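You operate a simulated robot arm through the tools that you are given. There is no shell and no other tool.

You are at the controls of a simulated robot arm. One attempt, no reset.

JOB
Set the edge machine for medium panels: fence on MEDIUM, cross slide LONG, blue knob THICK, speed 3.

Only the result counts: the job must be done as asked and must still hold three seconds after the hand-in. Knocking over, shifting, dropping, spilling or breaking anything else fails it.

ROBOT AND FRAMES
A 7-joint arm with a fingered hand on a trunk, on a base that drives. Base frame: it is fixed to the floor where the robot stands at the start and does not move with it; the origin is under the middle of the robot, x ahead of it, y to its left, z up. Lengths are in cm, angles in rad, forces in N, time in s.
With the tool pointing down near the work surface it reaches from about 18 to 68 cm from the robot's upright axis, wherever it stands. Its first joint turns from -2.897 to 2.897 rad. Places, roughly: blue knob [50, 320, 110]; cross slide [80, 340, 90]; edge machine main switch [100, 330, 90]; fence [80, 350, 90]; top knob [40, 310, 130]; wheel speed knob [50, 280, 90]. Payload 4 kg.
The tool frame sits at the grasp point between the pads (the TCP): z along the fingers, y along the line on which they close. The tips reach 2.6 cm beyond it. The gripper opens to 14.8 cm. The gripper's body begins 7.3 cm behind the TCP. The gripper is a hand of 3 fingers: y runs from the thumb to the fingers, the wrist lies at [0, 0, -23.9] in the tool frame, and closing takes about 1.5 s.
Orientation is told as [roll, pitch, yaw] about the base's x, y, z axes, in that order, counted from this pose: with the fingers straight down and closing along the base's y, the tool's x points along the base's -x, its y along +y and its z along -z.

CONTROLS
- The arm moves only by the tool apply_moves. Its argument "motion" is a list of rows, each a list of 7 numbers: the turn, a rotation vector about the base's x, y, z in rad, then the shift along the base's x, y, z in cm, then the closure, from 0 (fully open) to 1 (shut). In form: [[ax, ay, az, dx, dy, dz, jaw], ...]. A call has 1 to 20 rows; each row shifts and turns the commanded pose from where the row before left it. Rows are played at 5 a second. More than 5 cm and 0.15 rad between two rows, or a gripper value outside its range, and nothing of the call is played. Where a pose cannot be reached the arm comes as near as it can. A force on the tool above 40 N (or 10 N above the force at the start of the call, whichever is more), or a blocked arm, ends the call early, and 0.2 s more pass. The fingers move at their own pace (about 7.2 cm/s each) and stop on an object; they squeeze with about 29 N. The grip force told is the motor's: it shows also when the fingers shut on nothing. Time passes only in rows, and 0.2 s behind the last, so rows that do not move let the fingers close. It gives the time, the measured TCP pose, the force on the tool (base axes), the opening and the grip force at its end, in the units of the frame above (readings bear some noise), with the torque about the TCP (base axes, N m) and any sound that the robot's microphone picked up.
- Cameras (640 x 400 px; columns grow to the right, rows downward): "scene" is now at [3.02, 13.24, 150.25]; the picture's right is [-0.21, -0.98, 0.00], its down [-0.50, 0.11, -0.86] and it looks along [0.84, -0.18, -0.52] (base axes); focal length 262 px, centre (320, 200). "wrist" rides on the gripper at [6.8, -3.9, -9] in the tool frame; the picture's right is [0.50, 0.87, 0.00], its down [-0.66, 0.38, -0.65] and it looks along [-0.57, 0.33, 0.76] (tool axes); focal length 222 px, centre (320, 200). There is no depth. A picture from a camera that has moved, and an enlarged one, comes with that camera's place and axes in the base frame and with its lens.
- capture(camera): a new picture of that camera. No time passes.
- move_column(by): slides the trunk up (or, below 0, down) by that many cm; the arm and the scene camera ride with it, the base frame stays. It gives what a move gives, with no picture.
- steer(legs): drives the robot by 1 to 6 legs, each [ahead, left, turn to the left] in cm, cm and rad, along the robot's own axes; the way and the turn of a leg run together, so that a leg with both is an arc; at most 150 cm and 3.142 rad a leg. The arm and the cameras ride along, it lands a little off, and it stops where it bumps. It gives what a move gives.
- hand_shape(shape): the hand has 3 fingers and takes this shape, open, in about a second: jaw (thumb against the fingers, like two jaws); tri (thumb and two fingers); tip (a fingertip pinch); poke (one finger out to press); point (the index stretched); flat (the hand flat); cup (the hand cupped); fist (a fist). The gripper value then closes the fingers along that shape, each until it touches; the sizes above hold for jaw. It gives what a move gives, with no picture.
- aim_head(pan, tilt): turns the head with the scene camera to pan (to the left, within 2.705 rad either way) and tilt (down, from -0.506 to 1.204), counted from straight ahead of the robot. It gives what a move gives.
- enlarge(camera, box): a new picture of the part [left, top, right, bottom] of that camera's present view, enlarged. No time passes.
- hand_in(): hands the job in; it is judged then, once.

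Places have to be worked out from the pictures, the camera data and where the tool is seen. Open the gripper and draw the arm clear of the work before you hand the job in, unless the task says otherwise.

The tools are called by a JSON object that holds its "fn" and its "kwargs". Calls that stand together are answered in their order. apply_moves: Moves the arm, as the interface text tells. Its arguments: {"type":"object","properties":{"motion":{"type":"array","items":{"type":"array","items":{"type":"number"}}}},"required":["motion"]} The other tools are called the same way: move_column (by) slides the trunk up or down; hand_shape (shape) gives the hand a shape; steer (legs) drives the base; aim_head (pan, tilt) turns the head that bears the scene camera; capture (camera) takes a picture; enlarge (camera, box) takes an enlarged picture of a part of a camera's view; hand_in () hands the job in.

At the start:

```text
time: 0.0
eef_pos: [38.77, 8.58, 115.11]
orientation: [0.001, 0.0, 0.001]
wrist_force: [-0.7, 0.4, 0.1]
wrist_torque: [0.01, -0.01, -0.05]
opening: 14.79
gripper_force: 0.1
shape: jaw
trunk travel left (down, up): [-45.0, 14.0]
robot x, y, heading: [-0.22, 0.22, -0.0]
head pan, tilt: [-0.208, 0.543]
```

scene: 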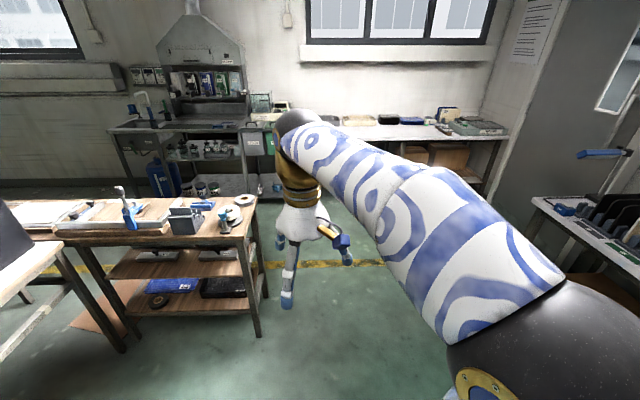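
wrist: 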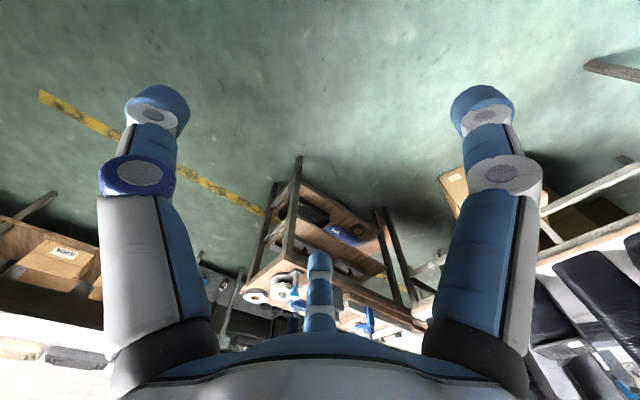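

The scene shows a workshop; the edge machine should be some 3 m to my left. I turn the head left to look for it.

{"fn": "aim_head", "kwargs": {"pan": 1.4, "tilt": 0.3}}

{"fn": "capture", "kwargs": {"camera": "scene"}}

```text
time: 1.7
eef_pos: [38.65, 8.54, 115.2]
orientation: [-0.001, -0.001, 0.0]
wrist_force: [-1.1, -0.3, -0.1]
wrist_torque: [0.02, -0.01, 0.0]
opening: 14.79
gripper_force: 0.0
shape: jaw
trunk travel left (down, up): [-45.0, 14.0]
robot x, y, heading: [-0.28, 0.03, -0.0]
head pan, tilt: [1.4, 0.3]
```

```text
taken
camera scene: at [-4.19, 24.3, 152.48], right [0.99, -0.17, 0.0], down [-0.05, -0.29, -0.96], along [0.16, 0.94, -0.3], focal length 262 px, centre (320, 200)
```

scene: 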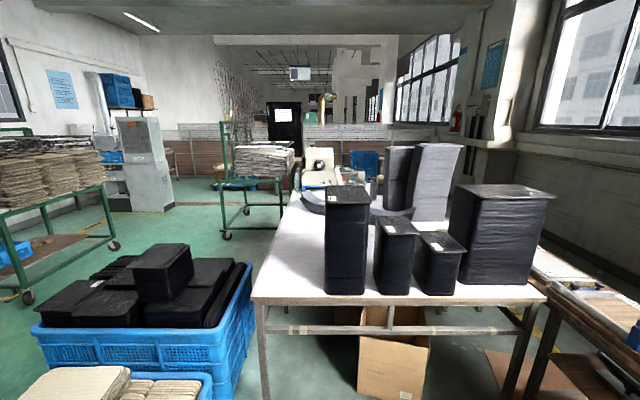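

The beige/yellow thing near column 320, row 170 matches the machine's place. I enlarge it.

{"fn": "enlarge", "kwargs": {"camera": "scene", "box": [270, 80, 430, 200]}}

{"fn": "enlarge", "kwargs": {"camera": "scene", "box": [200, 130, 480, 320]}}

```text
3.33 times, centred on (350, 140) of scene
camera zoom: at [-4.19, 24.3, 152.48], right [0.99, -0.17, 0.0], down [-0.05, -0.29, -0.96], along [0.16, 0.94, -0.3], focal length 872 px, centre (220, 400)
```

zoom: 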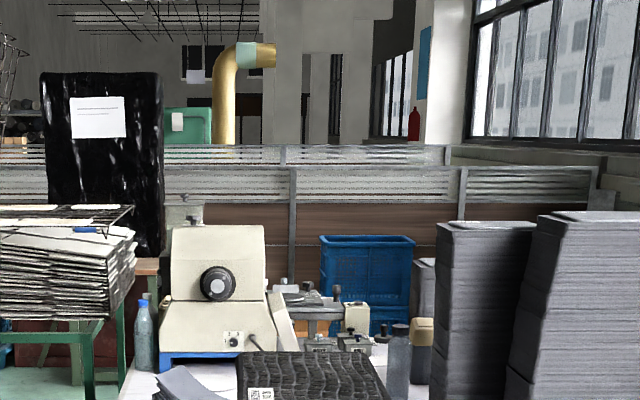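

```text
2.11 times, centred on (340, 225) of scene
camera zoom: at [-4.19, 24.3, 152.48], right [0.99, -0.17, 0.0], down [-0.05, -0.29, -0.96], along [0.16, 0.94, -0.3], focal length 551 px, centre (278, 147)
```

zoom: 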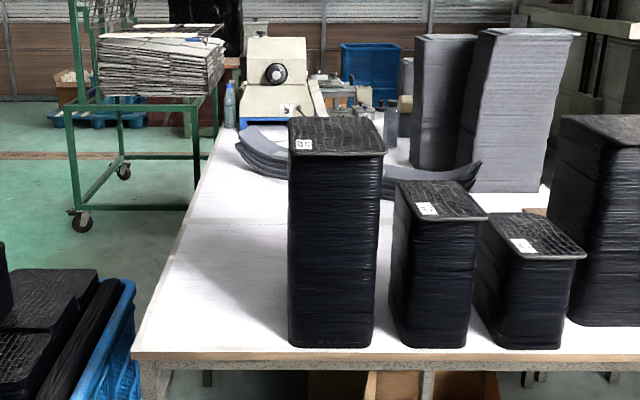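

The machine stands at the far end of the white table, whose left edge runs from about (-16,121) to (25,356). I look at the surroundings to find a route around.

{"fn": "aim_head", "kwargs": {"pan": 2.1, "tilt": 0.5}}

{"fn": "capture", "kwargs": {"camera": "scene"}}

{"fn": "aim_head", "kwargs": {"pan": 0.6, "tilt": 0.5}}

{"fn": "capture", "kwargs": {"camera": "scene"}}

{"fn": "aim_head", "kwargs": {"pan": 1.5, "tilt": 0.9}}

{"fn": "capture", "kwargs": {"camera": "scene"}}

```text
time: 2.7
eef_pos: [38.67, 8.6, 115.24]
orientation: [0.001, -0.001, 0.001]
wrist_force: [0.7, 0.0, 0.3]
wrist_torque: [0.02, -0.04, 0.0]
opening: 14.81
gripper_force: 0.0
shape: jaw
trunk travel left (down, up): [-45.0, 14.0]
robot x, y, heading: [-0.0, 0.27, 0.001]
head pan, tilt: [2.1, 0.499]
```

```text
taken
camera scene: at [-10.37, 22.95, 150.64], right [0.86, 0.5, 0.0], down [0.24, -0.41, -0.88], along [-0.44, 0.76, -0.48], focal length 262 px, centre (320, 200)
```

scene: 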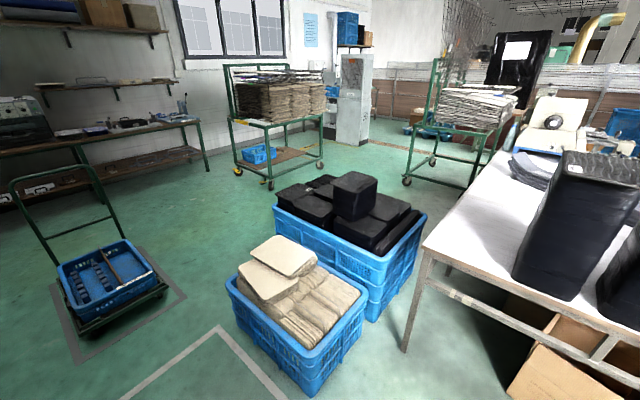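

```text
time: 4.3
eef_pos: [38.65, 8.47, 115.26]
orientation: [-0.001, -0.001, 0.0]
wrist_force: [0.1, 0.1, 0.1]
wrist_torque: [0.01, 0.01, 0.0]
opening: 14.79
gripper_force: 0.0
shape: jaw
trunk travel left (down, up): [-45.0, 14.0]
robot x, y, heading: [-0.17, -0.07, 0.002]
head pan, tilt: [0.6, 0.499]
```

```text
taken
camera scene: at [1.72, 20.24, 150.64], right [0.57, -0.82, 0.0], down [-0.39, -0.27, -0.88], along [0.72, 0.5, -0.48], focal length 262 px, centre (320, 200)
```

scene: 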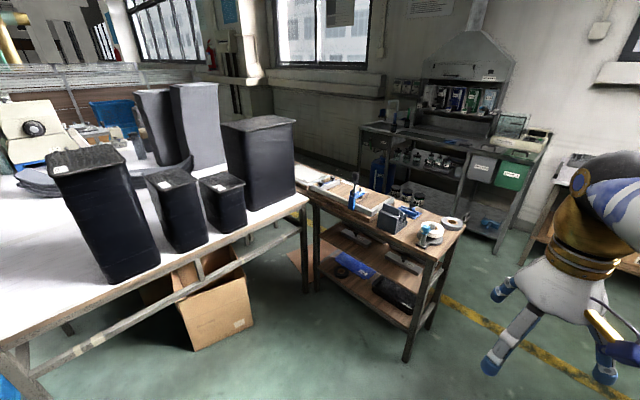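

```text
time: 5.5
eef_pos: [38.62, 8.63, 115.25]
orientation: [0.0, -0.001, -0.001]
wrist_force: [-0.4, 0.6, 0.5]
wrist_torque: [0.01, 0.0, 0.0]
opening: 14.77
gripper_force: 0.1
shape: jaw
trunk travel left (down, up): [-45.0, 14.0]
robot x, y, heading: [-0.11, 0.08, 0.007]
head pan, tilt: [1.499, 0.901]
```

```text
taken
camera scene: at [-5.24, 22.63, 147.25], right [1.0, -0.07, 0.0], down [-0.06, -0.78, -0.62], along [0.04, 0.62, -0.78], focal length 262 px, centre (320, 200)
```

scene: 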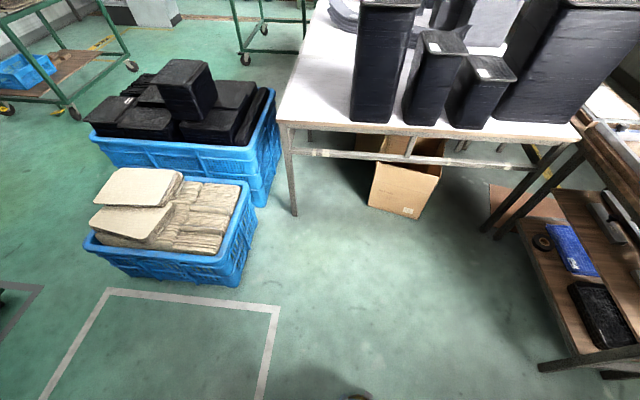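

There are crates left of the table and a hand truck beyond; I need my own footprint and a view behind. I look down beside myself and to the rear left.

{"fn": "aim_head", "kwargs": {"pan": 2.0, "tilt": 1.2}}

{"fn": "capture", "kwargs": {"camera": "scene"}}

{"fn": "aim_head", "kwargs": {"pan": 2.7, "tilt": 0.6}}

{"fn": "capture", "kwargs": {"camera": "scene"}}

{"fn": "aim_head", "kwargs": {"pan": 0.0, "tilt": 1.2}}

{"fn": "capture", "kwargs": {"camera": "scene"}}

```text
time: 6.5
eef_pos: [38.63, 8.54, 115.16]
orientation: [0.0, 0.001, 0.001]
wrist_force: [0.4, -0.4, -0.1]
wrist_torque: [-0.02, 0.0, 0.03]
opening: 14.78
gripper_force: 0.0
shape: jaw
trunk travel left (down, up): [-45.0, 14.0]
robot x, y, heading: [-0.1, -0.01, -0.0]
head pan, tilt: [2.0, 1.201]
```

```text
taken
camera scene: at [-8.11, 20.18, 145.27], right [0.91, 0.42, 0.0], down [0.39, -0.85, -0.36], along [-0.15, 0.33, -0.93], focal length 262 px, centre (320, 200)
```

scene: 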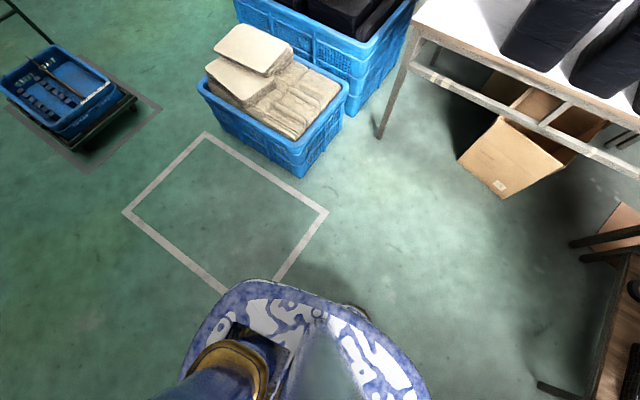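

```text
time: 7.5
eef_pos: [38.65, 8.58, 115.21]
orientation: [0.001, 0.001, 0.0]
wrist_force: [-0.3, -0.3, -0.9]
wrist_torque: [0.02, -0.01, 0.06]
opening: 14.79
gripper_force: 0.0
shape: jaw
trunk travel left (down, up): [-45.0, 14.0]
robot x, y, heading: [0.29, 0.62, -0.002]
head pan, tilt: [2.7, 0.6]
```

```text
taken
camera scene: at [-13.77, 18.88, 149.72], right [0.43, 0.9, 0.0], down [0.51, -0.24, -0.82], along [-0.75, 0.35, -0.57], focal length 262 px, centre (320, 200)
```

scene: 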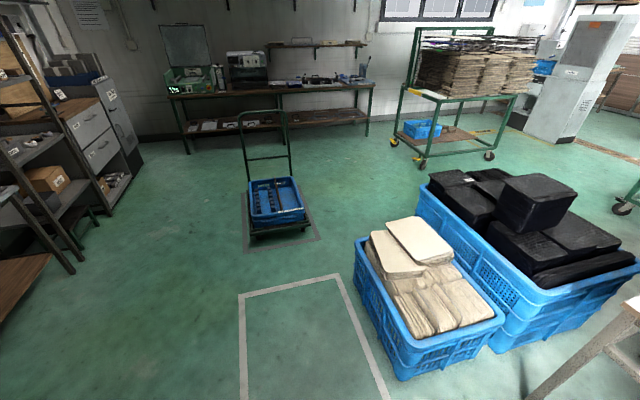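

```text
time: 9.9
eef_pos: [38.75, 8.62, 115.17]
orientation: [-0.001, -0.001, 0.002]
wrist_force: [-0.2, 0.4, -0.3]
wrist_torque: [0.02, -0.02, -0.03]
opening: 14.78
gripper_force: 0.1
shape: jaw
trunk travel left (down, up): [-45.0, 14.0]
robot x, y, heading: [-0.08, -0.06, 0.005]
head pan, tilt: [0.0, 1.201]
```

```text
taken
camera scene: at [-0.2, 15.1, 145.27], right [0.0, -1.0, 0.0], down [-0.93, 0.0, -0.36], along [0.36, 0.0, -0.93], focal length 262 px, centre (320, 200)
```

scene: 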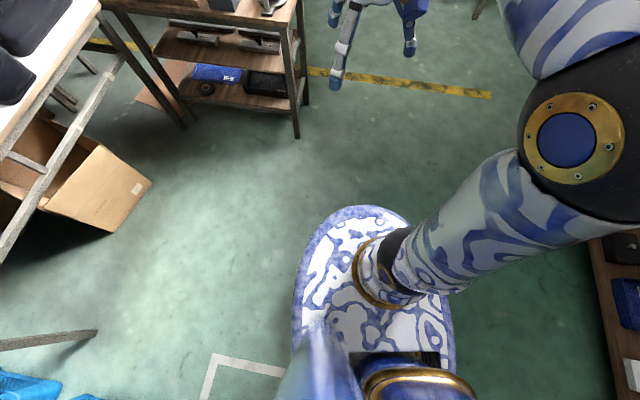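

My base spans roughly x −48…47, y −42…27 around its origin, so the 50 cm gap between truck and small crate is too tight. I'll reverse along y≈−10 between truck and shelf, go around the truck's far side, and then return between the crates and the carts.

{"fn": "steer", "kwargs": {"legs": [[-150, -10, 0], [-140, 0, 0]]}}

{"fn": "aim_head", "kwargs": {"pan": 2.0, "tilt": 0.7}}

{"fn": "capture", "kwargs": {"camera": "scene"}}

{"fn": "aim_head", "kwargs": {"pan": 1.0, "tilt": 0.7}}

{"fn": "capture", "kwargs": {"camera": "scene"}}

```text
refused: leg 1 is longer than a leg can be; nothing moved
```

```text
time: 11.9
eef_pos: [38.67, 8.57, 115.19]
orientation: [0.0, 0.0, 0.0]
wrist_force: [-0.5, -0.1, 0.3]
wrist_torque: [-0.02, 0.02, 0.02]
opening: 14.82
gripper_force: 0.0
shape: jaw
trunk travel left (down, up): [-45.0, 14.0]
robot x, y, heading: [0.27, 0.02, 0.0]
head pan, tilt: [2.0, 0.7]
```

```text
taken
camera scene: at [-9.32, 22.82, 148.86], right [0.91, 0.42, 0.0], down [0.27, -0.59, -0.76], along [-0.32, 0.7, -0.64], focal length 262 px, centre (320, 200)
```

scene: 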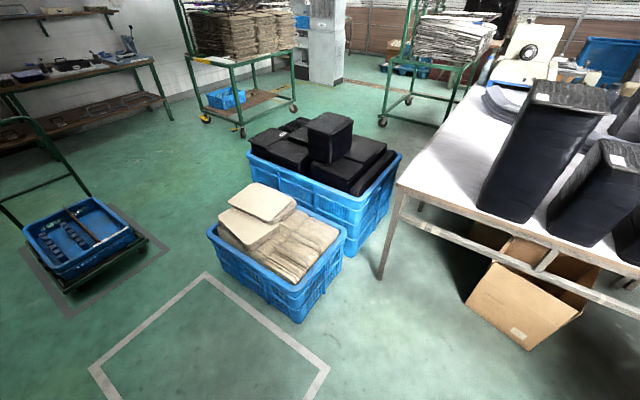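

```text
time: 13.1
eef_pos: [38.72, 8.63, 115.19]
orientation: [0.001, 0.001, 0.002]
wrist_force: [-0.7, 1.3, 0.5]
wrist_torque: [-0.01, -0.01, -0.02]
opening: 14.8
gripper_force: 0.0
shape: jaw
trunk travel left (down, up): [-45.0, 14.0]
robot x, y, heading: [0.19, -0.12, 0.0]
head pan, tilt: [1.0, 0.7]
```

```text
taken
camera scene: at [-1.2, 22.25, 148.87], right [0.84, -0.54, 0.0], down [-0.35, -0.54, -0.76], along [0.41, 0.64, -0.64], focal length 262 px, centre (320, 200)
```

scene: 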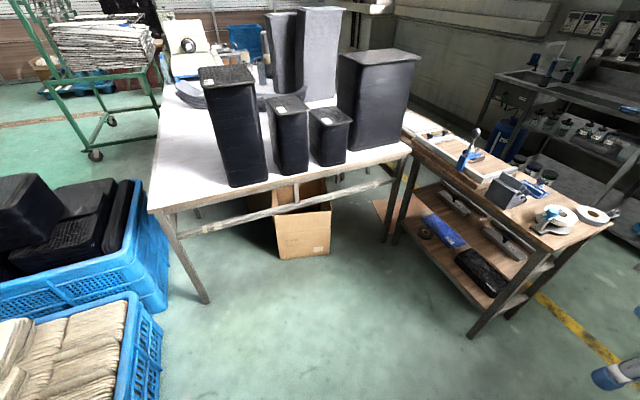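

The leg was slightly too long; I split it.

{"fn": "steer", "kwargs": {"legs": [[-140, -10, 0], [-148, 0, 0]]}}

{"fn": "aim_head", "kwargs": {"pan": 2.4, "tilt": 0.9}}

{"fn": "capture", "kwargs": {"camera": "scene"}}

{"fn": "aim_head", "kwargs": {"pan": 1.2, "tilt": 0.8}}

{"fn": "capture", "kwargs": {"camera": "scene"}}

```text
time: 27.0
eef_pos: [-248.53, -2.98, 115.15]
orientation: [0.0, 0.0, 0.016]
wrist_force: [0.4, -0.3, 0.6]
wrist_torque: [0.02, 0.0, -0.01]
opening: 14.79
gripper_force: 0.0
shape: jaw
trunk travel left (down, up): [-45.0, 14.0]
robot x, y, heading: [-287.16, -12.23, 0.017]
head pan, tilt: [1.0, 0.7]
```

```text
time: 28.6
eef_pos: [-248.39, -3.11, 115.23]
orientation: [0.0, 0.0, 0.016]
wrist_force: [0.0, -0.1, -0.1]
wrist_torque: [0.0, -0.02, 0.0]
opening: 14.79
gripper_force: 0.0
shape: jaw
trunk travel left (down, up): [-45.0, 14.0]
robot x, y, heading: [-286.89, -12.09, 0.011]
head pan, tilt: [2.4, 0.901]
```

```text
taken
camera scene: at [-298.69, 7.78, 147.25], right [0.66, 0.75, 0.0], down [0.59, -0.52, -0.62], along [-0.46, 0.41, -0.78], focal length 262 px, centre (320, 200)
```

scene: 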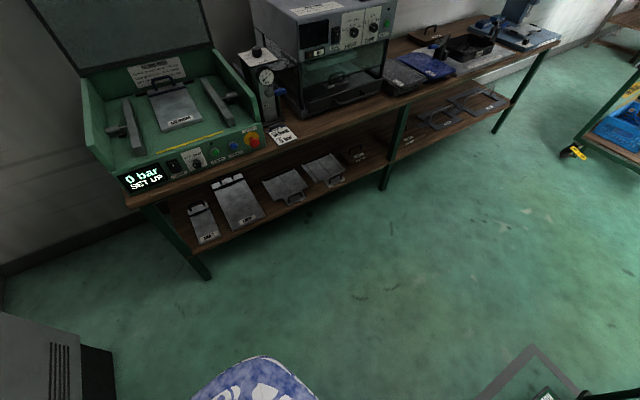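

```text
time: 30.0
eef_pos: [-248.45, -3.07, 115.26]
orientation: [0.0, 0.0, 0.016]
wrist_force: [0.2, 0.9, -0.5]
wrist_torque: [0.03, -0.01, 0.02]
opening: 14.78
gripper_force: 0.0
shape: jaw
trunk travel left (down, up): [-45.0, 14.0]
robot x, y, heading: [-286.92, -12.36, 0.016]
head pan, tilt: [1.201, 0.799]
```

```text
taken
camera scene: at [-290.26, 10.34, 148.04], right [0.94, -0.35, 0.0], down [-0.25, -0.67, -0.7], along [0.24, 0.65, -0.72], focal length 262 px, centre (320, 200)
```

scene: 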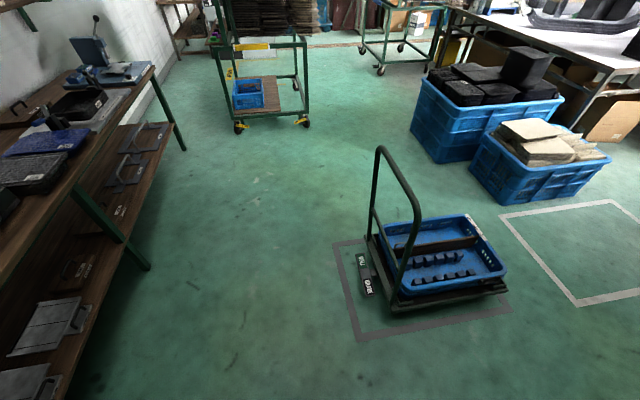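

The truck's left edge is near x −250 and the bench's legs near −386, so I pass between at x≈−315 and then swing right in front of the green cart.

{"fn": "steer", "kwargs": {"legs": [[-27.5, 30.4, 0], [11.5, 92, 0], [36, 49.5, 0]]}}

{"fn": "aim_head", "kwargs": {"pan": 1.0, "tilt": 0.8}}

{"fn": "capture", "kwargs": {"camera": "scene"}}

{"fn": "aim_head", "kwargs": {"pan": 0.2, "tilt": 0.7}}

{"fn": "capture", "kwargs": {"camera": "scene"}}

```text
time: 40.0
eef_pos: [-231.39, 168.93, 115.25]
orientation: [-0.001, 0.0, 0.011]
wrist_force: [-0.3, 0.3, 1.2]
wrist_torque: [0.01, 0.02, 0.0]
opening: 14.77
gripper_force: 0.1
shape: jaw
trunk travel left (down, up): [-45.0, 14.0]
robot x, y, heading: [-270.1, 159.78, 0.011]
head pan, tilt: [1.201, 0.799]
```

```text
time: 40.7
eef_pos: [-231.3, 169.0, 115.18]
orientation: [0.0, 0.0, 0.012]
wrist_force: [0.0, 0.0, 0.4]
wrist_torque: [0.03, 0.01, -0.01]
opening: 14.77
gripper_force: 0.1
shape: jaw
trunk travel left (down, up): [-45.0, 14.0]
robot x, y, heading: [-269.84, 159.77, 0.019]
head pan, tilt: [1.0, 0.799]
```

```text
taken
camera scene: at [-271.64, 181.82, 148.04], right [0.85, -0.53, 0.0], down [-0.38, -0.61, -0.7], along [0.37, 0.59, -0.72], focal length 262 px, centre (320, 200)
```

scene: 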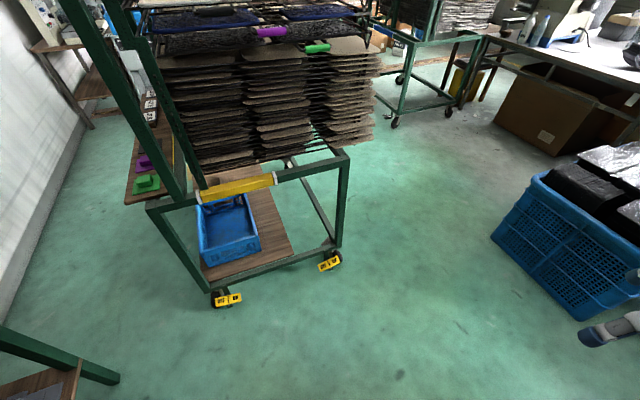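

```text
time: 41.9
eef_pos: [-231.5, 168.91, 115.16]
orientation: [0.0, 0.001, 0.013]
wrist_force: [0.9, -0.5, 0.5]
wrist_torque: [-0.02, 0.01, -0.04]
opening: 14.8
gripper_force: 0.1
shape: jaw
trunk travel left (down, up): [-45.0, 14.0]
robot x, y, heading: [-270.1, 160.24, 0.012]
head pan, tilt: [0.201, 0.7]
```

```text
taken
camera scene: at [-267.61, 176.77, 148.87], right [0.21, -0.98, 0.0], down [-0.63, -0.14, -0.76], along [0.75, 0.16, -0.64], focal length 262 px, centre (320, 200)
```

scene: 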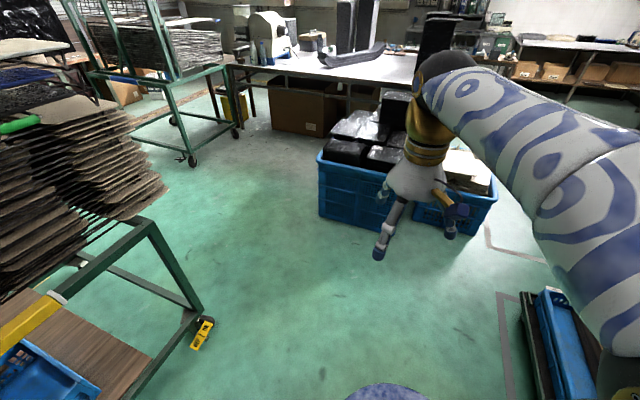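

I'm past the truck. The cart's near right wheel is at about (−217,251) and the big crate's back-left corner at (−115,212), so I go through between them and toward the table's left side.

{"fn": "steer", "kwargs": {"legs": [[70.5, 31, 0], [50, 71, 0], [65, 17, 0]]}}

{"fn": "aim_head", "kwargs": {"pan": 0.2, "tilt": 0.4}}

{"fn": "capture", "kwargs": {"camera": "scene"}}

{"fn": "aim_head", "kwargs": {"pan": 0.2, "tilt": 1.0}}

{"fn": "capture", "kwargs": {"camera": "scene"}}

```text
time: 53.5
eef_pos: [-46.41, 290.46, 115.31]
orientation: [0.0, -0.001, 0.014]
wrist_force: [0.3, -0.5, 0.0]
wrist_torque: [0.04, 0.01, 0.01]
opening: 14.79
gripper_force: 0.1
shape: jaw
trunk travel left (down, up): [-45.0, 14.0]
robot x, y, heading: [-85.04, 281.28, 0.015]
head pan, tilt: [0.201, 0.7]
```

```text
time: 54.3
eef_pos: [-46.55, 290.53, 115.15]
orientation: [0.001, 0.0, 0.013]
wrist_force: [-0.3, -0.4, 0.0]
wrist_torque: [-0.02, -0.01, -0.03]
opening: 14.82
gripper_force: 0.1
shape: jaw
trunk travel left (down, up): [-45.0, 14.0]
robot x, y, heading: [-85.14, 281.14, 0.017]
head pan, tilt: [0.201, 0.4]
```

```text
taken
camera scene: at [-81.92, 298.36, 151.55], right [0.21, -0.98, 0.0], down [-0.38, -0.08, -0.92], along [0.9, 0.2, -0.39], focal length 262 px, centre (320, 200)
```

scene: 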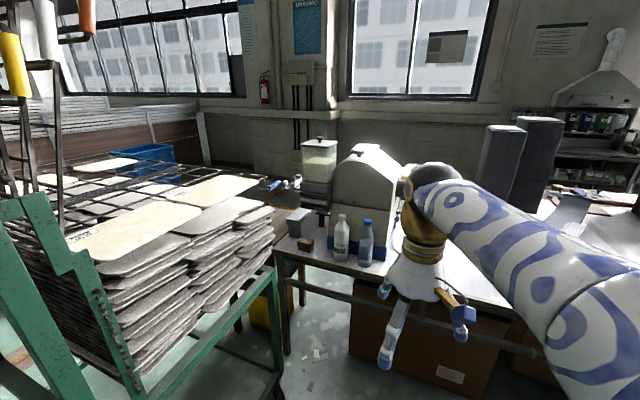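

```text
time: 55.3
eef_pos: [-46.41, 290.44, 115.15]
orientation: [0.0, -0.002, 0.014]
wrist_force: [0.3, 1.0, 0.6]
wrist_torque: [0.02, -0.03, -0.02]
opening: 14.79
gripper_force: 0.0
shape: jaw
trunk travel left (down, up): [-45.0, 14.0]
robot x, y, heading: [-84.99, 281.65, 0.012]
head pan, tilt: [0.201, 1.0]
```

```text
taken
camera scene: at [-84.16, 297.87, 146.53], right [0.21, -0.98, 0.0], down [-0.82, -0.18, -0.54], along [0.53, 0.12, -0.84], focal length 262 px, centre (320, 200)
```

scene: 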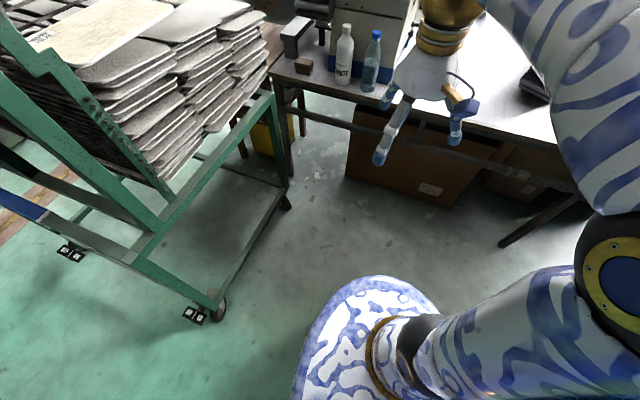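

Cart wheels are at about (−70,356) and (3,342), and the table's left edge runs through (12,300) with a box under it at x≥25. I raise the trunk to clear the bottles and drive closer, turning to face the table squarely.

{"fn": "move_column", "kwargs": {"by": 13}}

{"fn": "steer", "kwargs": {"legs": [[45, 3, -0.18]]}}

{"fn": "aim_head", "kwargs": {"pan": 0.3, "tilt": 0.6}}

{"fn": "capture", "kwargs": {"camera": "scene"}}

{"fn": "capture", "kwargs": {"camera": "wrist"}}

```text
time: 56.9
eef_pos: [-46.37, 290.45, 128.19]
orientation: [0.0, -0.001, 0.014]
wrist_force: [0.5, 0.5, 0.1]
wrist_torque: [-0.05, 0.0, -0.02]
opening: 14.78
gripper_force: 0.1
shape: jaw
trunk travel left (down, up): [-58.0, 1.0]
robot x, y, heading: [-85.08, 281.44, 0.011]
head pan, tilt: [0.201, 1.0]
```

```text
time: 59.7
eef_pos: [0.09, 283.16, 128.14]
orientation: [0.001, 0.001, -0.161]
wrist_force: [0.3, -0.9, -0.4]
wrist_torque: [-0.05, 0.03, 0.01]
opening: 14.8
gripper_force: 0.0
shape: jaw
trunk travel left (down, up): [-58.0, 1.0]
robot x, y, heading: [-39.38, 280.91, -0.159]
head pan, tilt: [0.201, 1.0]
```

```text
time: 60.5
eef_pos: [0.03, 283.3, 128.18]
orientation: [0.0, 0.0, -0.162]
wrist_force: [0.3, 0.9, -0.4]
wrist_torque: [-0.02, 0.01, -0.02]
opening: 14.78
gripper_force: 0.0
shape: jaw
trunk travel left (down, up): [-58.0, 1.0]
robot x, y, heading: [-39.85, 281.15, -0.158]
head pan, tilt: [0.3, 0.6]
```

```text
taken
camera scene: at [-33.91, 298.07, 162.72], right [0.14, -0.99, 0.0], down [-0.56, -0.08, -0.82], along [0.82, 0.11, -0.57], focal length 262 px, centre (320, 200)
```

scene: 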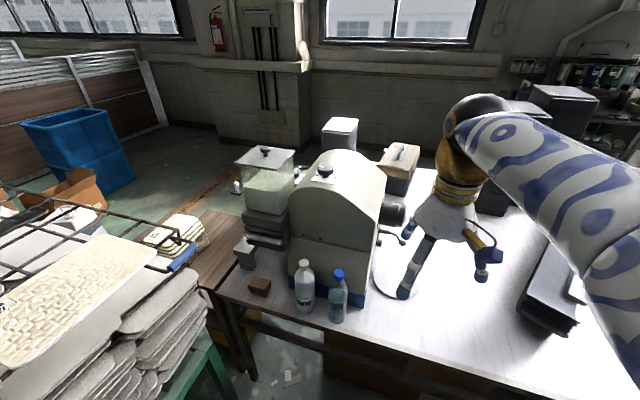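

```text
taken
camera wrist: at [-7.23, 280.27, 137.23], right [-0.35, 0.94, 0.0], down [0.71, 0.27, 0.65], along [0.61, 0.23, -0.76], focal length 222 px, centre (320, 200)
```

wrist: 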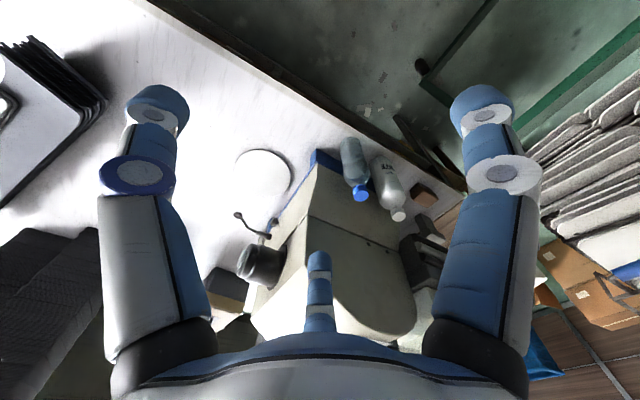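

The machine's body is the beige cover with a top knob; its working side faces away from me. I enlarge for details.

{"fn": "enlarge", "kwargs": {"camera": "scene", "box": [220, 100, 440, 330]}}

{"fn": "enlarge", "kwargs": {"camera": "wrist", "box": [180, 130, 460, 350]}}

```text
1.74 times, centred on (330, 215) of scene
camera zoom: at [-33.91, 298.07, 162.72], right [0.14, -0.99, 0.0], down [-0.56, -0.08, -0.82], along [0.82, 0.11, -0.57], focal length 455 px, centre (303, 174)
```

zoom: 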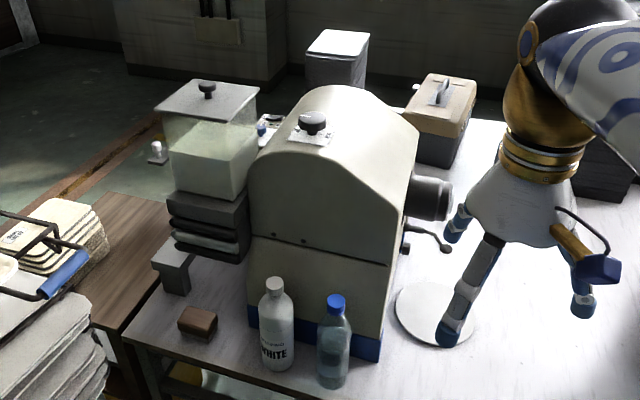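

```text
1.82 times, centred on (320, 240) of wrist
camera zoom: at [-7.23, 280.27, 137.23], right [-0.35, 0.94, 0.0], down [0.71, 0.27, 0.65], along [0.61, 0.23, -0.76], focal length 404 px, centre (320, 127)
```

zoom: 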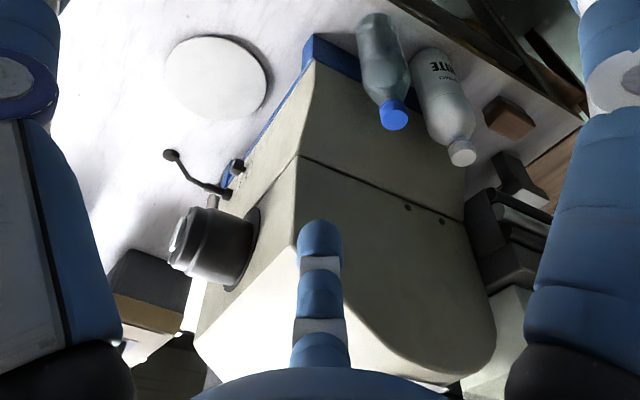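

The blue knob shows just behind the hood beside the hopper, at about (58,320,110), and the cross slide/fence lie behind the body. I look around past the cart to see whether I can get to the machine's far side.

{"fn": "aim_head", "kwargs": {"pan": 1.0, "tilt": 0.4}}

{"fn": "capture", "kwargs": {"camera": "scene"}}

{"fn": "aim_head", "kwargs": {"pan": 1.8, "tilt": 0.5}}

{"fn": "capture", "kwargs": {"camera": "scene"}}

{"fn": "aim_head", "kwargs": {"pan": 0.5, "tilt": 0.4}}

{"fn": "capture", "kwargs": {"camera": "scene"}}

```text
time: 61.6
eef_pos: [0.18, 283.1, 128.08]
orientation: [0.0, 0.0, -0.162]
wrist_force: [-1.3, 0.2, 0.1]
wrist_torque: [0.03, -0.01, 0.0]
opening: 14.79
gripper_force: 0.0
shape: jaw
trunk travel left (down, up): [-58.0, 1.0]
robot x, y, heading: [-39.52, 280.97, -0.158]
head pan, tilt: [1.0, 0.4]
```

```text
taken
camera scene: at [-36.46, 303.74, 164.55], right [0.74, -0.67, 0.0], down [-0.26, -0.29, -0.92], along [0.62, 0.68, -0.39], focal length 262 px, centre (320, 200)
```

scene: 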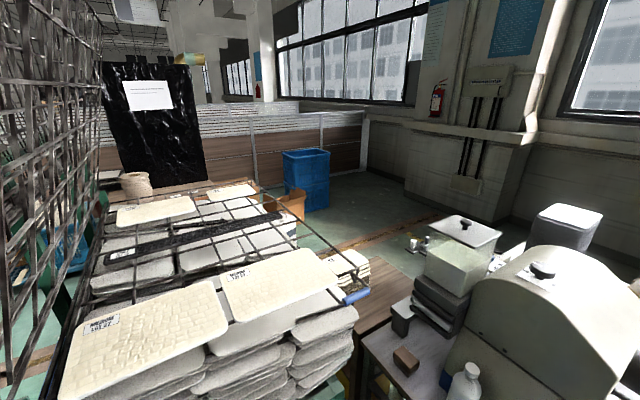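

```text
time: 62.7
eef_pos: [0.13, 283.15, 128.23]
orientation: [-0.001, 0.001, -0.163]
wrist_force: [-0.6, 0.0, 0.0]
wrist_torque: [-0.01, 0.01, -0.04]
opening: 14.75
gripper_force: 0.0
shape: jaw
trunk travel left (down, up): [-58.0, 1.0]
robot x, y, heading: [-39.09, 281.13, -0.161]
head pan, tilt: [1.799, 0.499]
```

```text
taken
camera scene: at [-43.26, 305.94, 163.64], right [1.0, 0.07, 0.0], down [0.03, -0.48, -0.88], along [-0.06, 0.88, -0.48], focal length 262 px, centre (320, 200)
```

scene: 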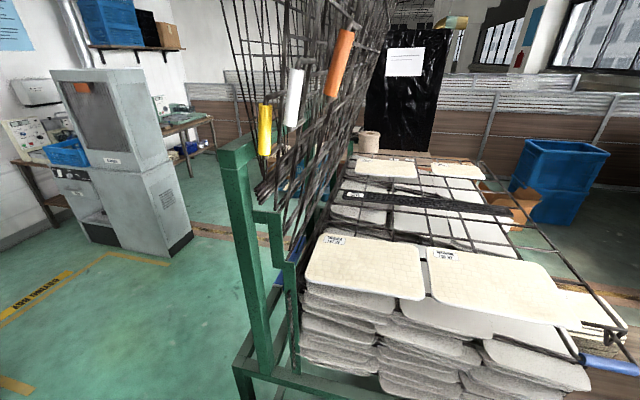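

```text
time: 64.2
eef_pos: [0.19, 283.19, 128.23]
orientation: [0.0, 0.0, -0.161]
wrist_force: [0.1, -0.2, -0.2]
wrist_torque: [0.04, -0.02, -0.03]
opening: 14.81
gripper_force: 0.1
shape: jaw
trunk travel left (down, up): [-58.0, 1.0]
robot x, y, heading: [-39.25, 281.22, -0.161]
head pan, tilt: [0.499, 0.4]
```

```text
taken
camera scene: at [-33.92, 299.92, 164.55], right [0.33, -0.94, 0.0], down [-0.37, -0.13, -0.92], along [0.87, 0.3, -0.39], focal length 262 px, centre (320, 200)
```

scene: 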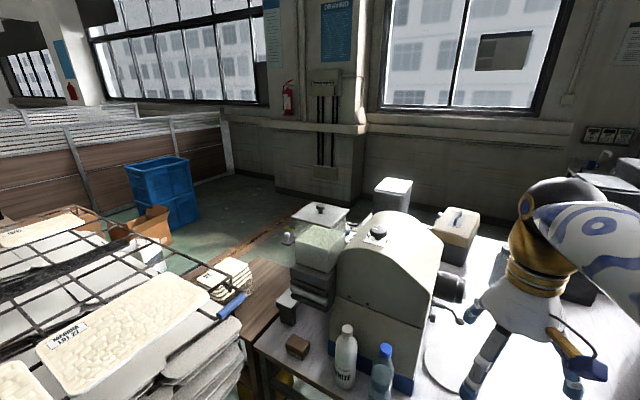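

The cart spans about x −65…35, y 350…460, with open floor beyond the wooden ledge behind the machine. I back out, turn straight and go up the corridor at x≈−125.

{"fn": "steer", "kwargs": {"legs": [[-86.3, -4.9, 0], [0, 0, 0.161], [0, 110, 0]]}}

{"fn": "aim_head", "kwargs": {"pan": 1.4, "tilt": 0.6}}

{"fn": "capture", "kwargs": {"camera": "scene"}}

{"fn": "aim_head", "kwargs": {"pan": 0.6, "tilt": 0.6}}

{"fn": "capture", "kwargs": {"camera": "scene"}}

```text
time: 74.7
eef_pos: [-88.16, 408.36, 128.21]
orientation: [0.0, -0.001, 0.015]
wrist_force: [0.1, -0.4, 0.3]
wrist_torque: [0.01, 0.0, 0.01]
opening: 14.79
gripper_force: 0.1
shape: jaw
trunk travel left (down, up): [-58.0, 1.0]
robot x, y, heading: [-126.9, 399.17, 0.016]
head pan, tilt: [0.499, 0.4]
```

```text
time: 75.8
eef_pos: [-88.02, 408.43, 128.13]
orientation: [-0.001, 0.0, 0.017]
wrist_force: [0.2, -0.1, -0.3]
wrist_torque: [0.02, 0.02, -0.02]
opening: 14.8
gripper_force: 0.1
shape: jaw
trunk travel left (down, up): [-58.0, 1.0]
robot x, y, heading: [-126.62, 399.4, 0.012]
head pan, tilt: [1.4, 0.6]
```

```text
taken
camera scene: at [-131.31, 422.8, 162.73], right [0.99, -0.16, 0.0], down [-0.09, -0.56, -0.83], along [0.13, 0.82, -0.56], focal length 262 px, centre (320, 200)
```

scene: 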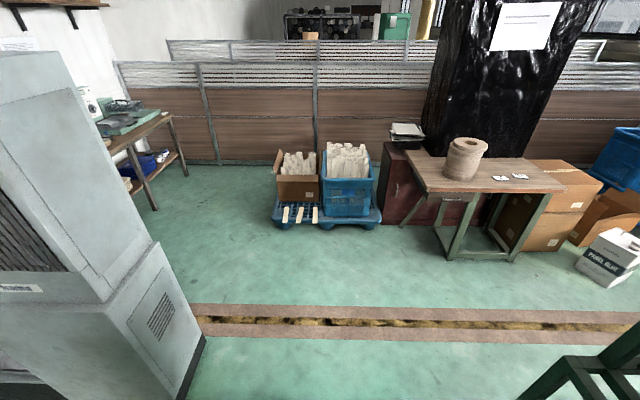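

```text
time: 77.0
eef_pos: [-88.21, 408.31, 128.23]
orientation: [-0.001, 0.0, 0.015]
wrist_force: [0.2, -0.2, -0.9]
wrist_torque: [0.0, 0.0, 0.01]
opening: 14.78
gripper_force: 0.0
shape: jaw
trunk travel left (down, up): [-58.0, 1.0]
robot x, y, heading: [-126.6, 399.21, 0.018]
head pan, tilt: [0.6, 0.6]
```

```text
taken
camera scene: at [-125.48, 419.19, 162.73], right [0.58, -0.82, 0.0], down [-0.46, -0.33, -0.83], along [0.67, 0.48, -0.56], focal length 262 px, centre (320, 200)
```

scene: 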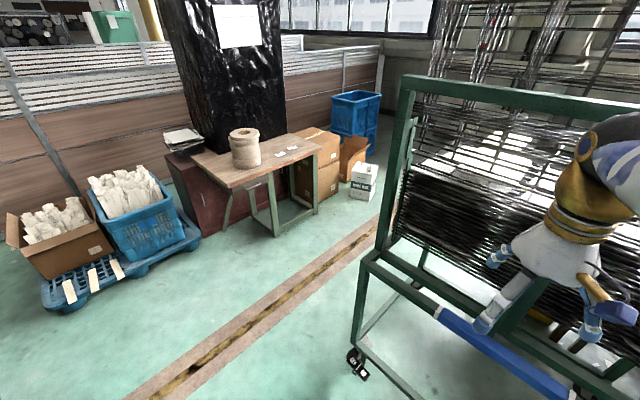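

The floor strip at y≈505–530 looks flat, the cart's far-left wheel is near (−56,442) and the white box near (105,528). I go north to y≈492 and look east.

{"fn": "steer", "kwargs": {"legs": [[2, 93, -0.016]]}}

{"fn": "aim_head", "kwargs": {"pan": 0.0, "tilt": 0.6}}

{"fn": "capture", "kwargs": {"camera": "scene"}}

{"fn": "aim_head", "kwargs": {"pan": -0.4, "tilt": 0.9}}

{"fn": "capture", "kwargs": {"camera": "scene"}}

```text
time: 81.8
eef_pos: [-86.69, 500.12, 128.22]
orientation: [0.0, -0.001, 0.002]
wrist_force: [0.7, 0.4, -0.3]
wrist_torque: [-0.03, -0.03, 0.0]
opening: 14.79
gripper_force: 0.0
shape: jaw
trunk travel left (down, up): [-58.0, 1.0]
robot x, y, heading: [-125.24, 491.45, 0.004]
head pan, tilt: [0.6, 0.6]
```

```text
time: 82.8
eef_pos: [-86.87, 500.22, 128.13]
orientation: [-0.001, 0.001, 0.002]
wrist_force: [0.0, 0.3, 0.2]
wrist_torque: [0.02, 0.0, -0.01]
opening: 14.8
gripper_force: 0.0
shape: jaw
trunk travel left (down, up): [-58.0, 1.0]
robot x, y, heading: [-125.38, 491.31, 0.005]
head pan, tilt: [0.0, 0.6]
```

```text
taken
camera scene: at [-122.44, 506.59, 162.73], right [0.0, -1.0, 0.0], down [-0.56, 0.0, -0.83], along [0.83, 0.0, -0.56], focal length 262 px, centre (320, 200)
```

scene: 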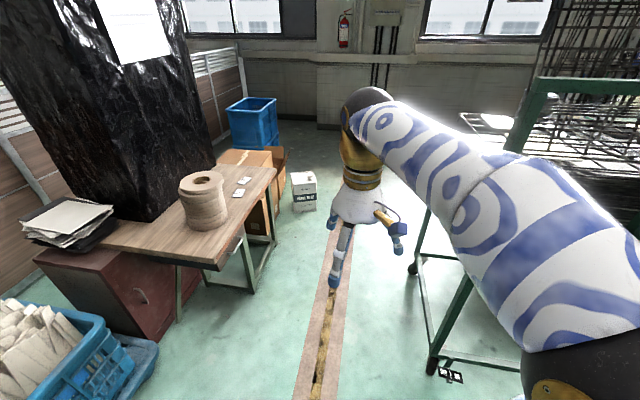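

```text
time: 83.7
eef_pos: [-86.81, 500.19, 128.19]
orientation: [-0.002, 0.001, 0.002]
wrist_force: [-0.1, 0.6, -0.7]
wrist_torque: [-0.02, 0.0, 0.0]
opening: 14.79
gripper_force: 0.0
shape: jaw
trunk travel left (down, up): [-58.0, 1.0]
robot x, y, heading: [-125.37, 491.52, 0.003]
head pan, tilt: [-0.4, 0.901]
```

```text
taken
camera scene: at [-124.32, 503.65, 160.26], right [-0.39, -0.92, 0.0], down [-0.72, 0.3, -0.62], along [0.57, -0.24, -0.78], focal length 262 px, centre (320, 200)
```

scene: 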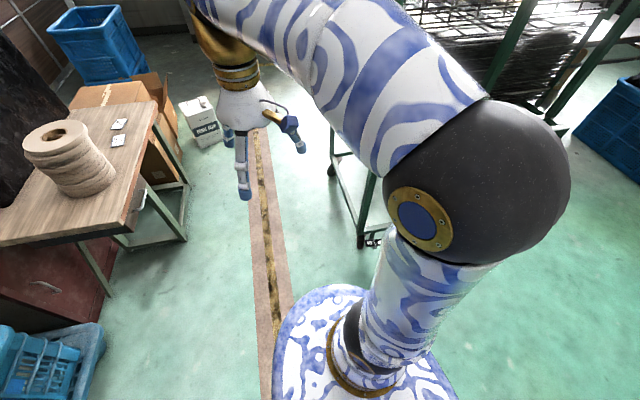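

The cart's far side is at y≈432–440 and the white box's corner at about (100,512); I weave between them, ending at roughly (62,486), then look.

{"fn": "steer", "kwargs": {"legs": [[110, 2.5, -0.004], [76, -8, 0]]}}

{"fn": "aim_head", "kwargs": {"pan": -0.9, "tilt": 0.8}}

{"fn": "capture", "kwargs": {"camera": "scene"}}

{"fn": "aim_head", "kwargs": {"pan": -1.8, "tilt": 0.5}}

{"fn": "capture", "kwargs": {"camera": "scene"}}

```text
time: 93.1
eef_pos: [99.34, 493.3, 128.21]
orientation: [0.001, -0.001, -0.009]
wrist_force: [0.2, -0.4, 0.2]
wrist_torque: [-0.02, -0.02, 0.01]
opening: 14.8
gripper_force: 0.0
shape: jaw
trunk travel left (down, up): [-58.0, 1.0]
robot x, y, heading: [60.22, 484.8, -0.014]
head pan, tilt: [-0.4, 0.901]
```

```text
time: 94.0
eef_pos: [99.12, 493.32, 128.23]
orientation: [0.0, 0.001, -0.008]
wrist_force: [-1.7, -0.3, 0.2]
wrist_torque: [-0.02, 0.02, 0.01]
opening: 14.77
gripper_force: 0.0
shape: jaw
trunk travel left (down, up): [-58.0, 1.0]
robot x, y, heading: [60.36, 485.23, -0.005]
head pan, tilt: [-0.901, 0.799]
```

```text
taken
camera scene: at [59.76, 493.83, 161.04], right [-0.79, -0.62, 0.0], down [-0.44, 0.57, -0.7], along [0.43, -0.55, -0.72], focal length 262 px, centre (320, 200)
```

scene: 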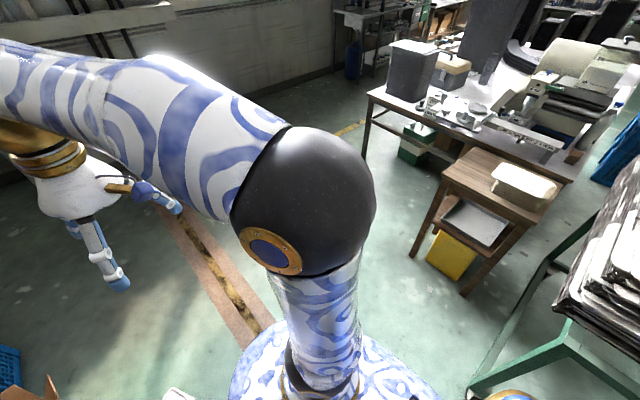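

```text
time: 95.2
eef_pos: [99.26, 493.45, 128.19]
orientation: [-0.002, -0.001, -0.009]
wrist_force: [1.2, -1.1, 0.1]
wrist_torque: [0.05, 0.02, 0.0]
opening: 14.79
gripper_force: 0.1
shape: jaw
trunk travel left (down, up): [-58.0, 1.0]
robot x, y, heading: [60.26, 484.95, -0.009]
head pan, tilt: [-1.799, 0.499]
```

```text
taken
camera scene: at [52.67, 491.34, 163.64], right [-0.97, 0.23, 0.0], down [0.11, 0.47, -0.88], along [-0.21, -0.85, -0.48], focal length 262 px, centre (320, 200)
```

scene: 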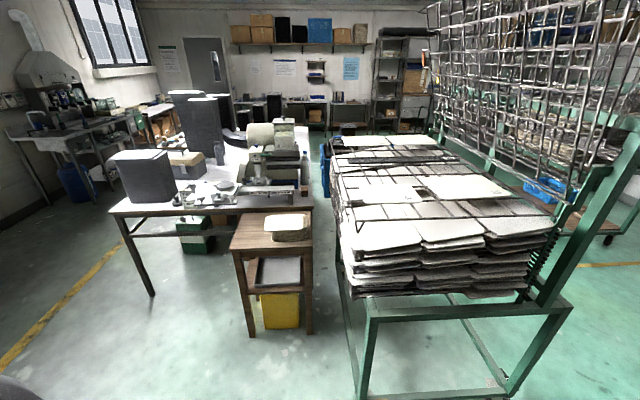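

Now the machine's working side is visible. I enlarge it.

{"fn": "enlarge", "kwargs": {"camera": "scene", "box": [100, 80, 340, 230]}}

{"fn": "enlarge", "kwargs": {"camera": "scene", "box": [210, 110, 320, 220]}}

```text
2.67 times, centred on (220, 155) of scene
camera zoom: at [52.67, 491.34, 163.64], right [-0.97, 0.23, 0.0], down [0.11, 0.47, -0.88], along [-0.21, -0.85, -0.48], focal length 698 px, centre (587, 320)
```

zoom: 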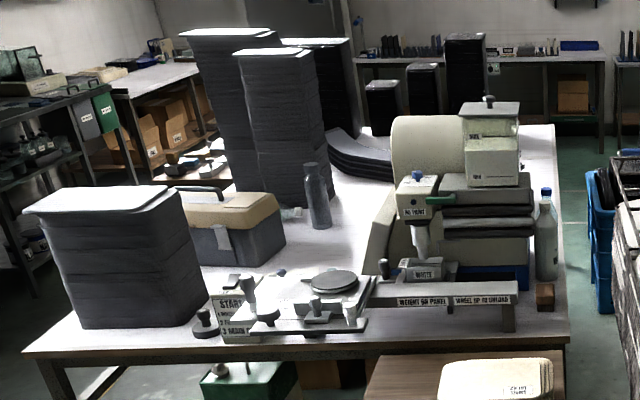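

```text
3.64 times, centred on (265, 165) of scene
camera zoom: at [52.67, 491.34, 163.64], right [-0.97, 0.23, 0.0], down [0.11, 0.47, -0.88], along [-0.21, -0.85, -0.48], focal length 952 px, centre (520, 327)
```

zoom: 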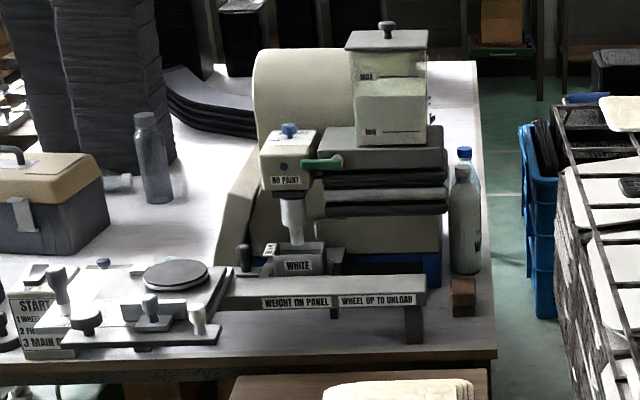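

From here the table's far edge runs from (22,350) to (148,324), with a small wooden side table at x 32–75. I move to open floor at about (128,440) and turn to face the table.

{"fn": "steer", "kwargs": {"legs": [[20, -13, 0], [48, -32, 0], [0, 0, -1.76]]}}

{"fn": "aim_head", "kwargs": {"pan": -0.2, "tilt": 0.6}}

{"fn": "capture", "kwargs": {"camera": "scene"}}

{"fn": "capture", "kwargs": {"camera": "wrist"}}

```text
time: 104.1
eef_pos: [128.71, 399.86, 128.13]
orientation: [0.0, 0.0, -1.772]
wrist_force: [0.2, 0.0, -0.2]
wrist_torque: [0.0, -0.03, 0.02]
opening: 14.79
gripper_force: 0.1
shape: jaw
trunk travel left (down, up): [-58.0, 1.0]
robot x, y, heading: [128.14, 439.31, -1.771]
head pan, tilt: [-1.799, 0.499]
```

```text
time: 105.8
eef_pos: [128.86, 399.87, 128.19]
orientation: [0.002, 0.0, -1.774]
wrist_force: [0.2, 0.3, 0.2]
wrist_torque: [-0.02, -0.02, -0.01]
opening: 14.79
gripper_force: 0.1
shape: jaw
trunk travel left (down, up): [-58.0, 1.0]
robot x, y, heading: [128.54, 439.51, -1.77]
head pan, tilt: [-0.201, 0.6]
```

```text
taken
camera scene: at [140.99, 434.13, 162.73], right [-0.92, 0.39, 0.0], down [0.22, 0.52, -0.83], along [-0.32, -0.76, -0.56], focal length 262 px, centre (320, 200)
```

scene: 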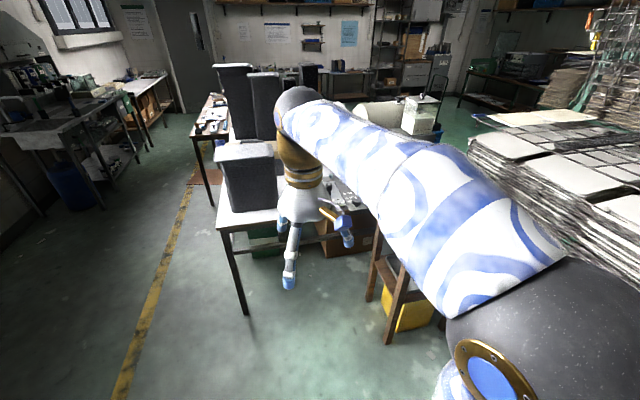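

```text
taken
camera wrist: at [126.33, 407.09, 137.23], right [0.95, 0.32, 0.0], down [0.24, -0.72, 0.65], along [0.21, -0.62, -0.76], focal length 222 px, centre (320, 200)
```

wrist: 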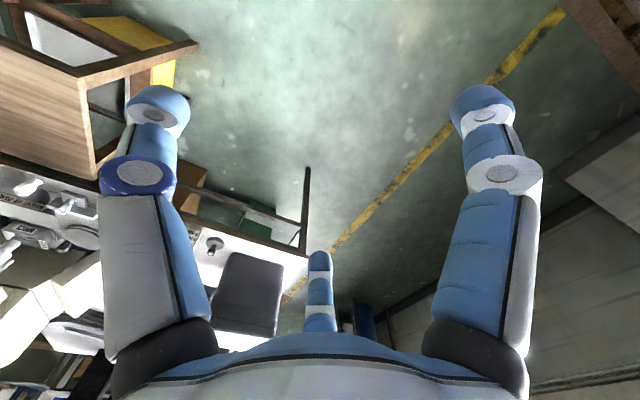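

My own arm hides the machine; I swing the hand to the robot's left to get a clear view.

{"fn": "apply_moves", "kwargs": {"motion": [[0, 0, 0.1, 4.4, -0.4, 0, 0], [0, 0, 0.1, 4.4, -0.2, 0, 0], [0, 0, 0.1, 4.4, 0.4, 0, 0], [0, 0, 0.1, 4.4, 1, 0, 0], [0, 0, 0.1, 4.2, 1.4, 0, 0], [0, 0, 0.1, 4, 2, 0, 0], [0, 0, 0.1, 4, 2, 0, 0]]}}

{"fn": "capture", "kwargs": {"camera": "scene"}}

```text
time: 107.4
eef_pos: [158.79, 406.09, 128.14]
orientation: [-0.001, 0.0, -1.072]
wrist_force: [0.7, 0.2, 0.7]
wrist_torque: [-0.01, 0.05, 0.0]
opening: 14.81
gripper_force: 0.0
shape: jaw
trunk travel left (down, up): [-58.0, 1.0]
robot x, y, heading: [127.93, 439.05, -1.775]
head pan, tilt: [-0.201, 0.6]
```

```text
taken
camera scene: at [141.06, 434.13, 162.72], right [-0.92, 0.39, 0.0], down [0.22, 0.52, -0.83], along [-0.32, -0.76, -0.56], focal length 262 px, centre (320, 200)
```

scene: 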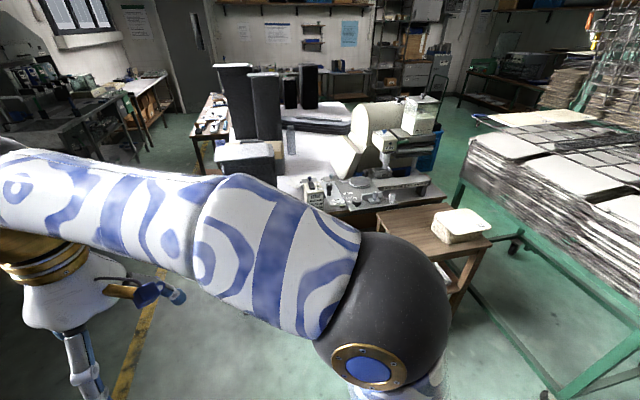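

Clear view now; enlarge the machine.

{"fn": "enlarge", "kwargs": {"camera": "scene", "box": [290, 85, 450, 215]}}

{"fn": "enlarge", "kwargs": {"camera": "scene", "box": [295, 165, 375, 215]}}

{"fn": "enlarge", "kwargs": {"camera": "scene", "box": [360, 90, 450, 200]}}

```text
3.08 times, centred on (370, 150) of scene
camera zoom: at [141.06, 434.13, 162.72], right [-0.92, 0.39, 0.0], down [0.22, 0.52, -0.83], along [-0.32, -0.76, -0.56], focal length 805 px, centre (166, 354)
```

zoom: 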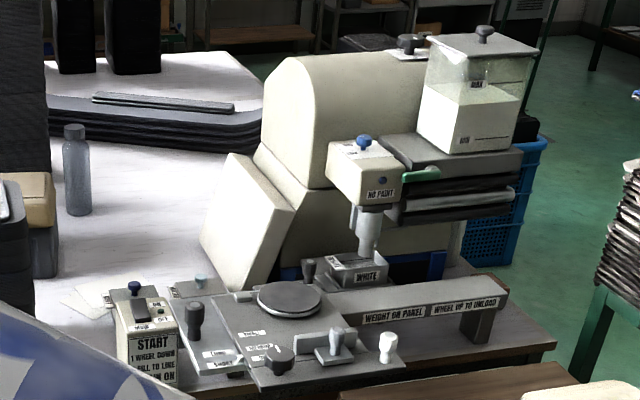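

```text
8.00 times, centred on (335, 190) of scene
camera zoom: at [141.06, 434.13, 162.72], right [-0.92, 0.39, 0.0], down [0.22, 0.52, -0.83], along [-0.32, -0.76, -0.56], focal length 2094 px, centre (200, 280)
```

zoom: 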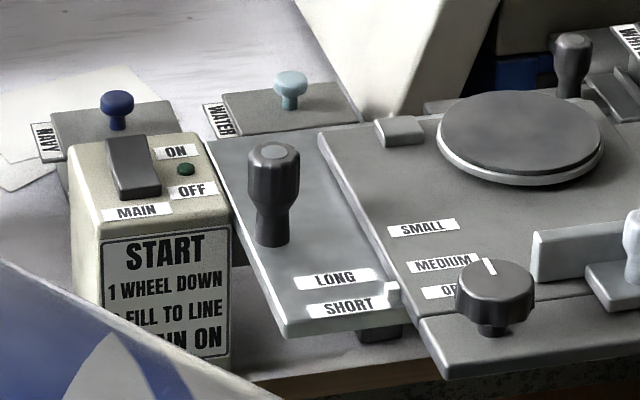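

```text
3.64 times, centred on (405, 145) of scene
camera zoom: at [141.06, 434.13, 162.72], right [-0.92, 0.39, 0.0], down [0.22, 0.52, -0.83], along [-0.32, -0.76, -0.56], focal length 952 px, centre (11, 400)
```

zoom: 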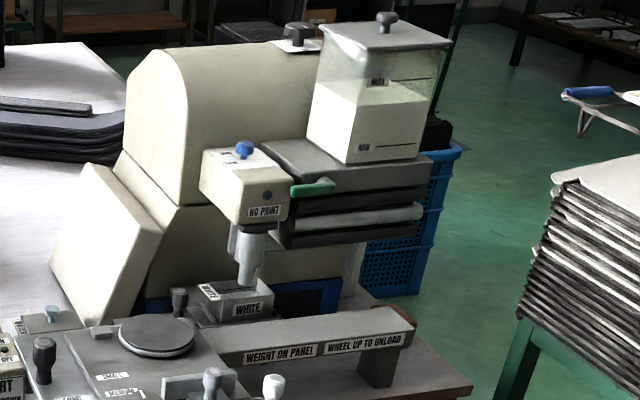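

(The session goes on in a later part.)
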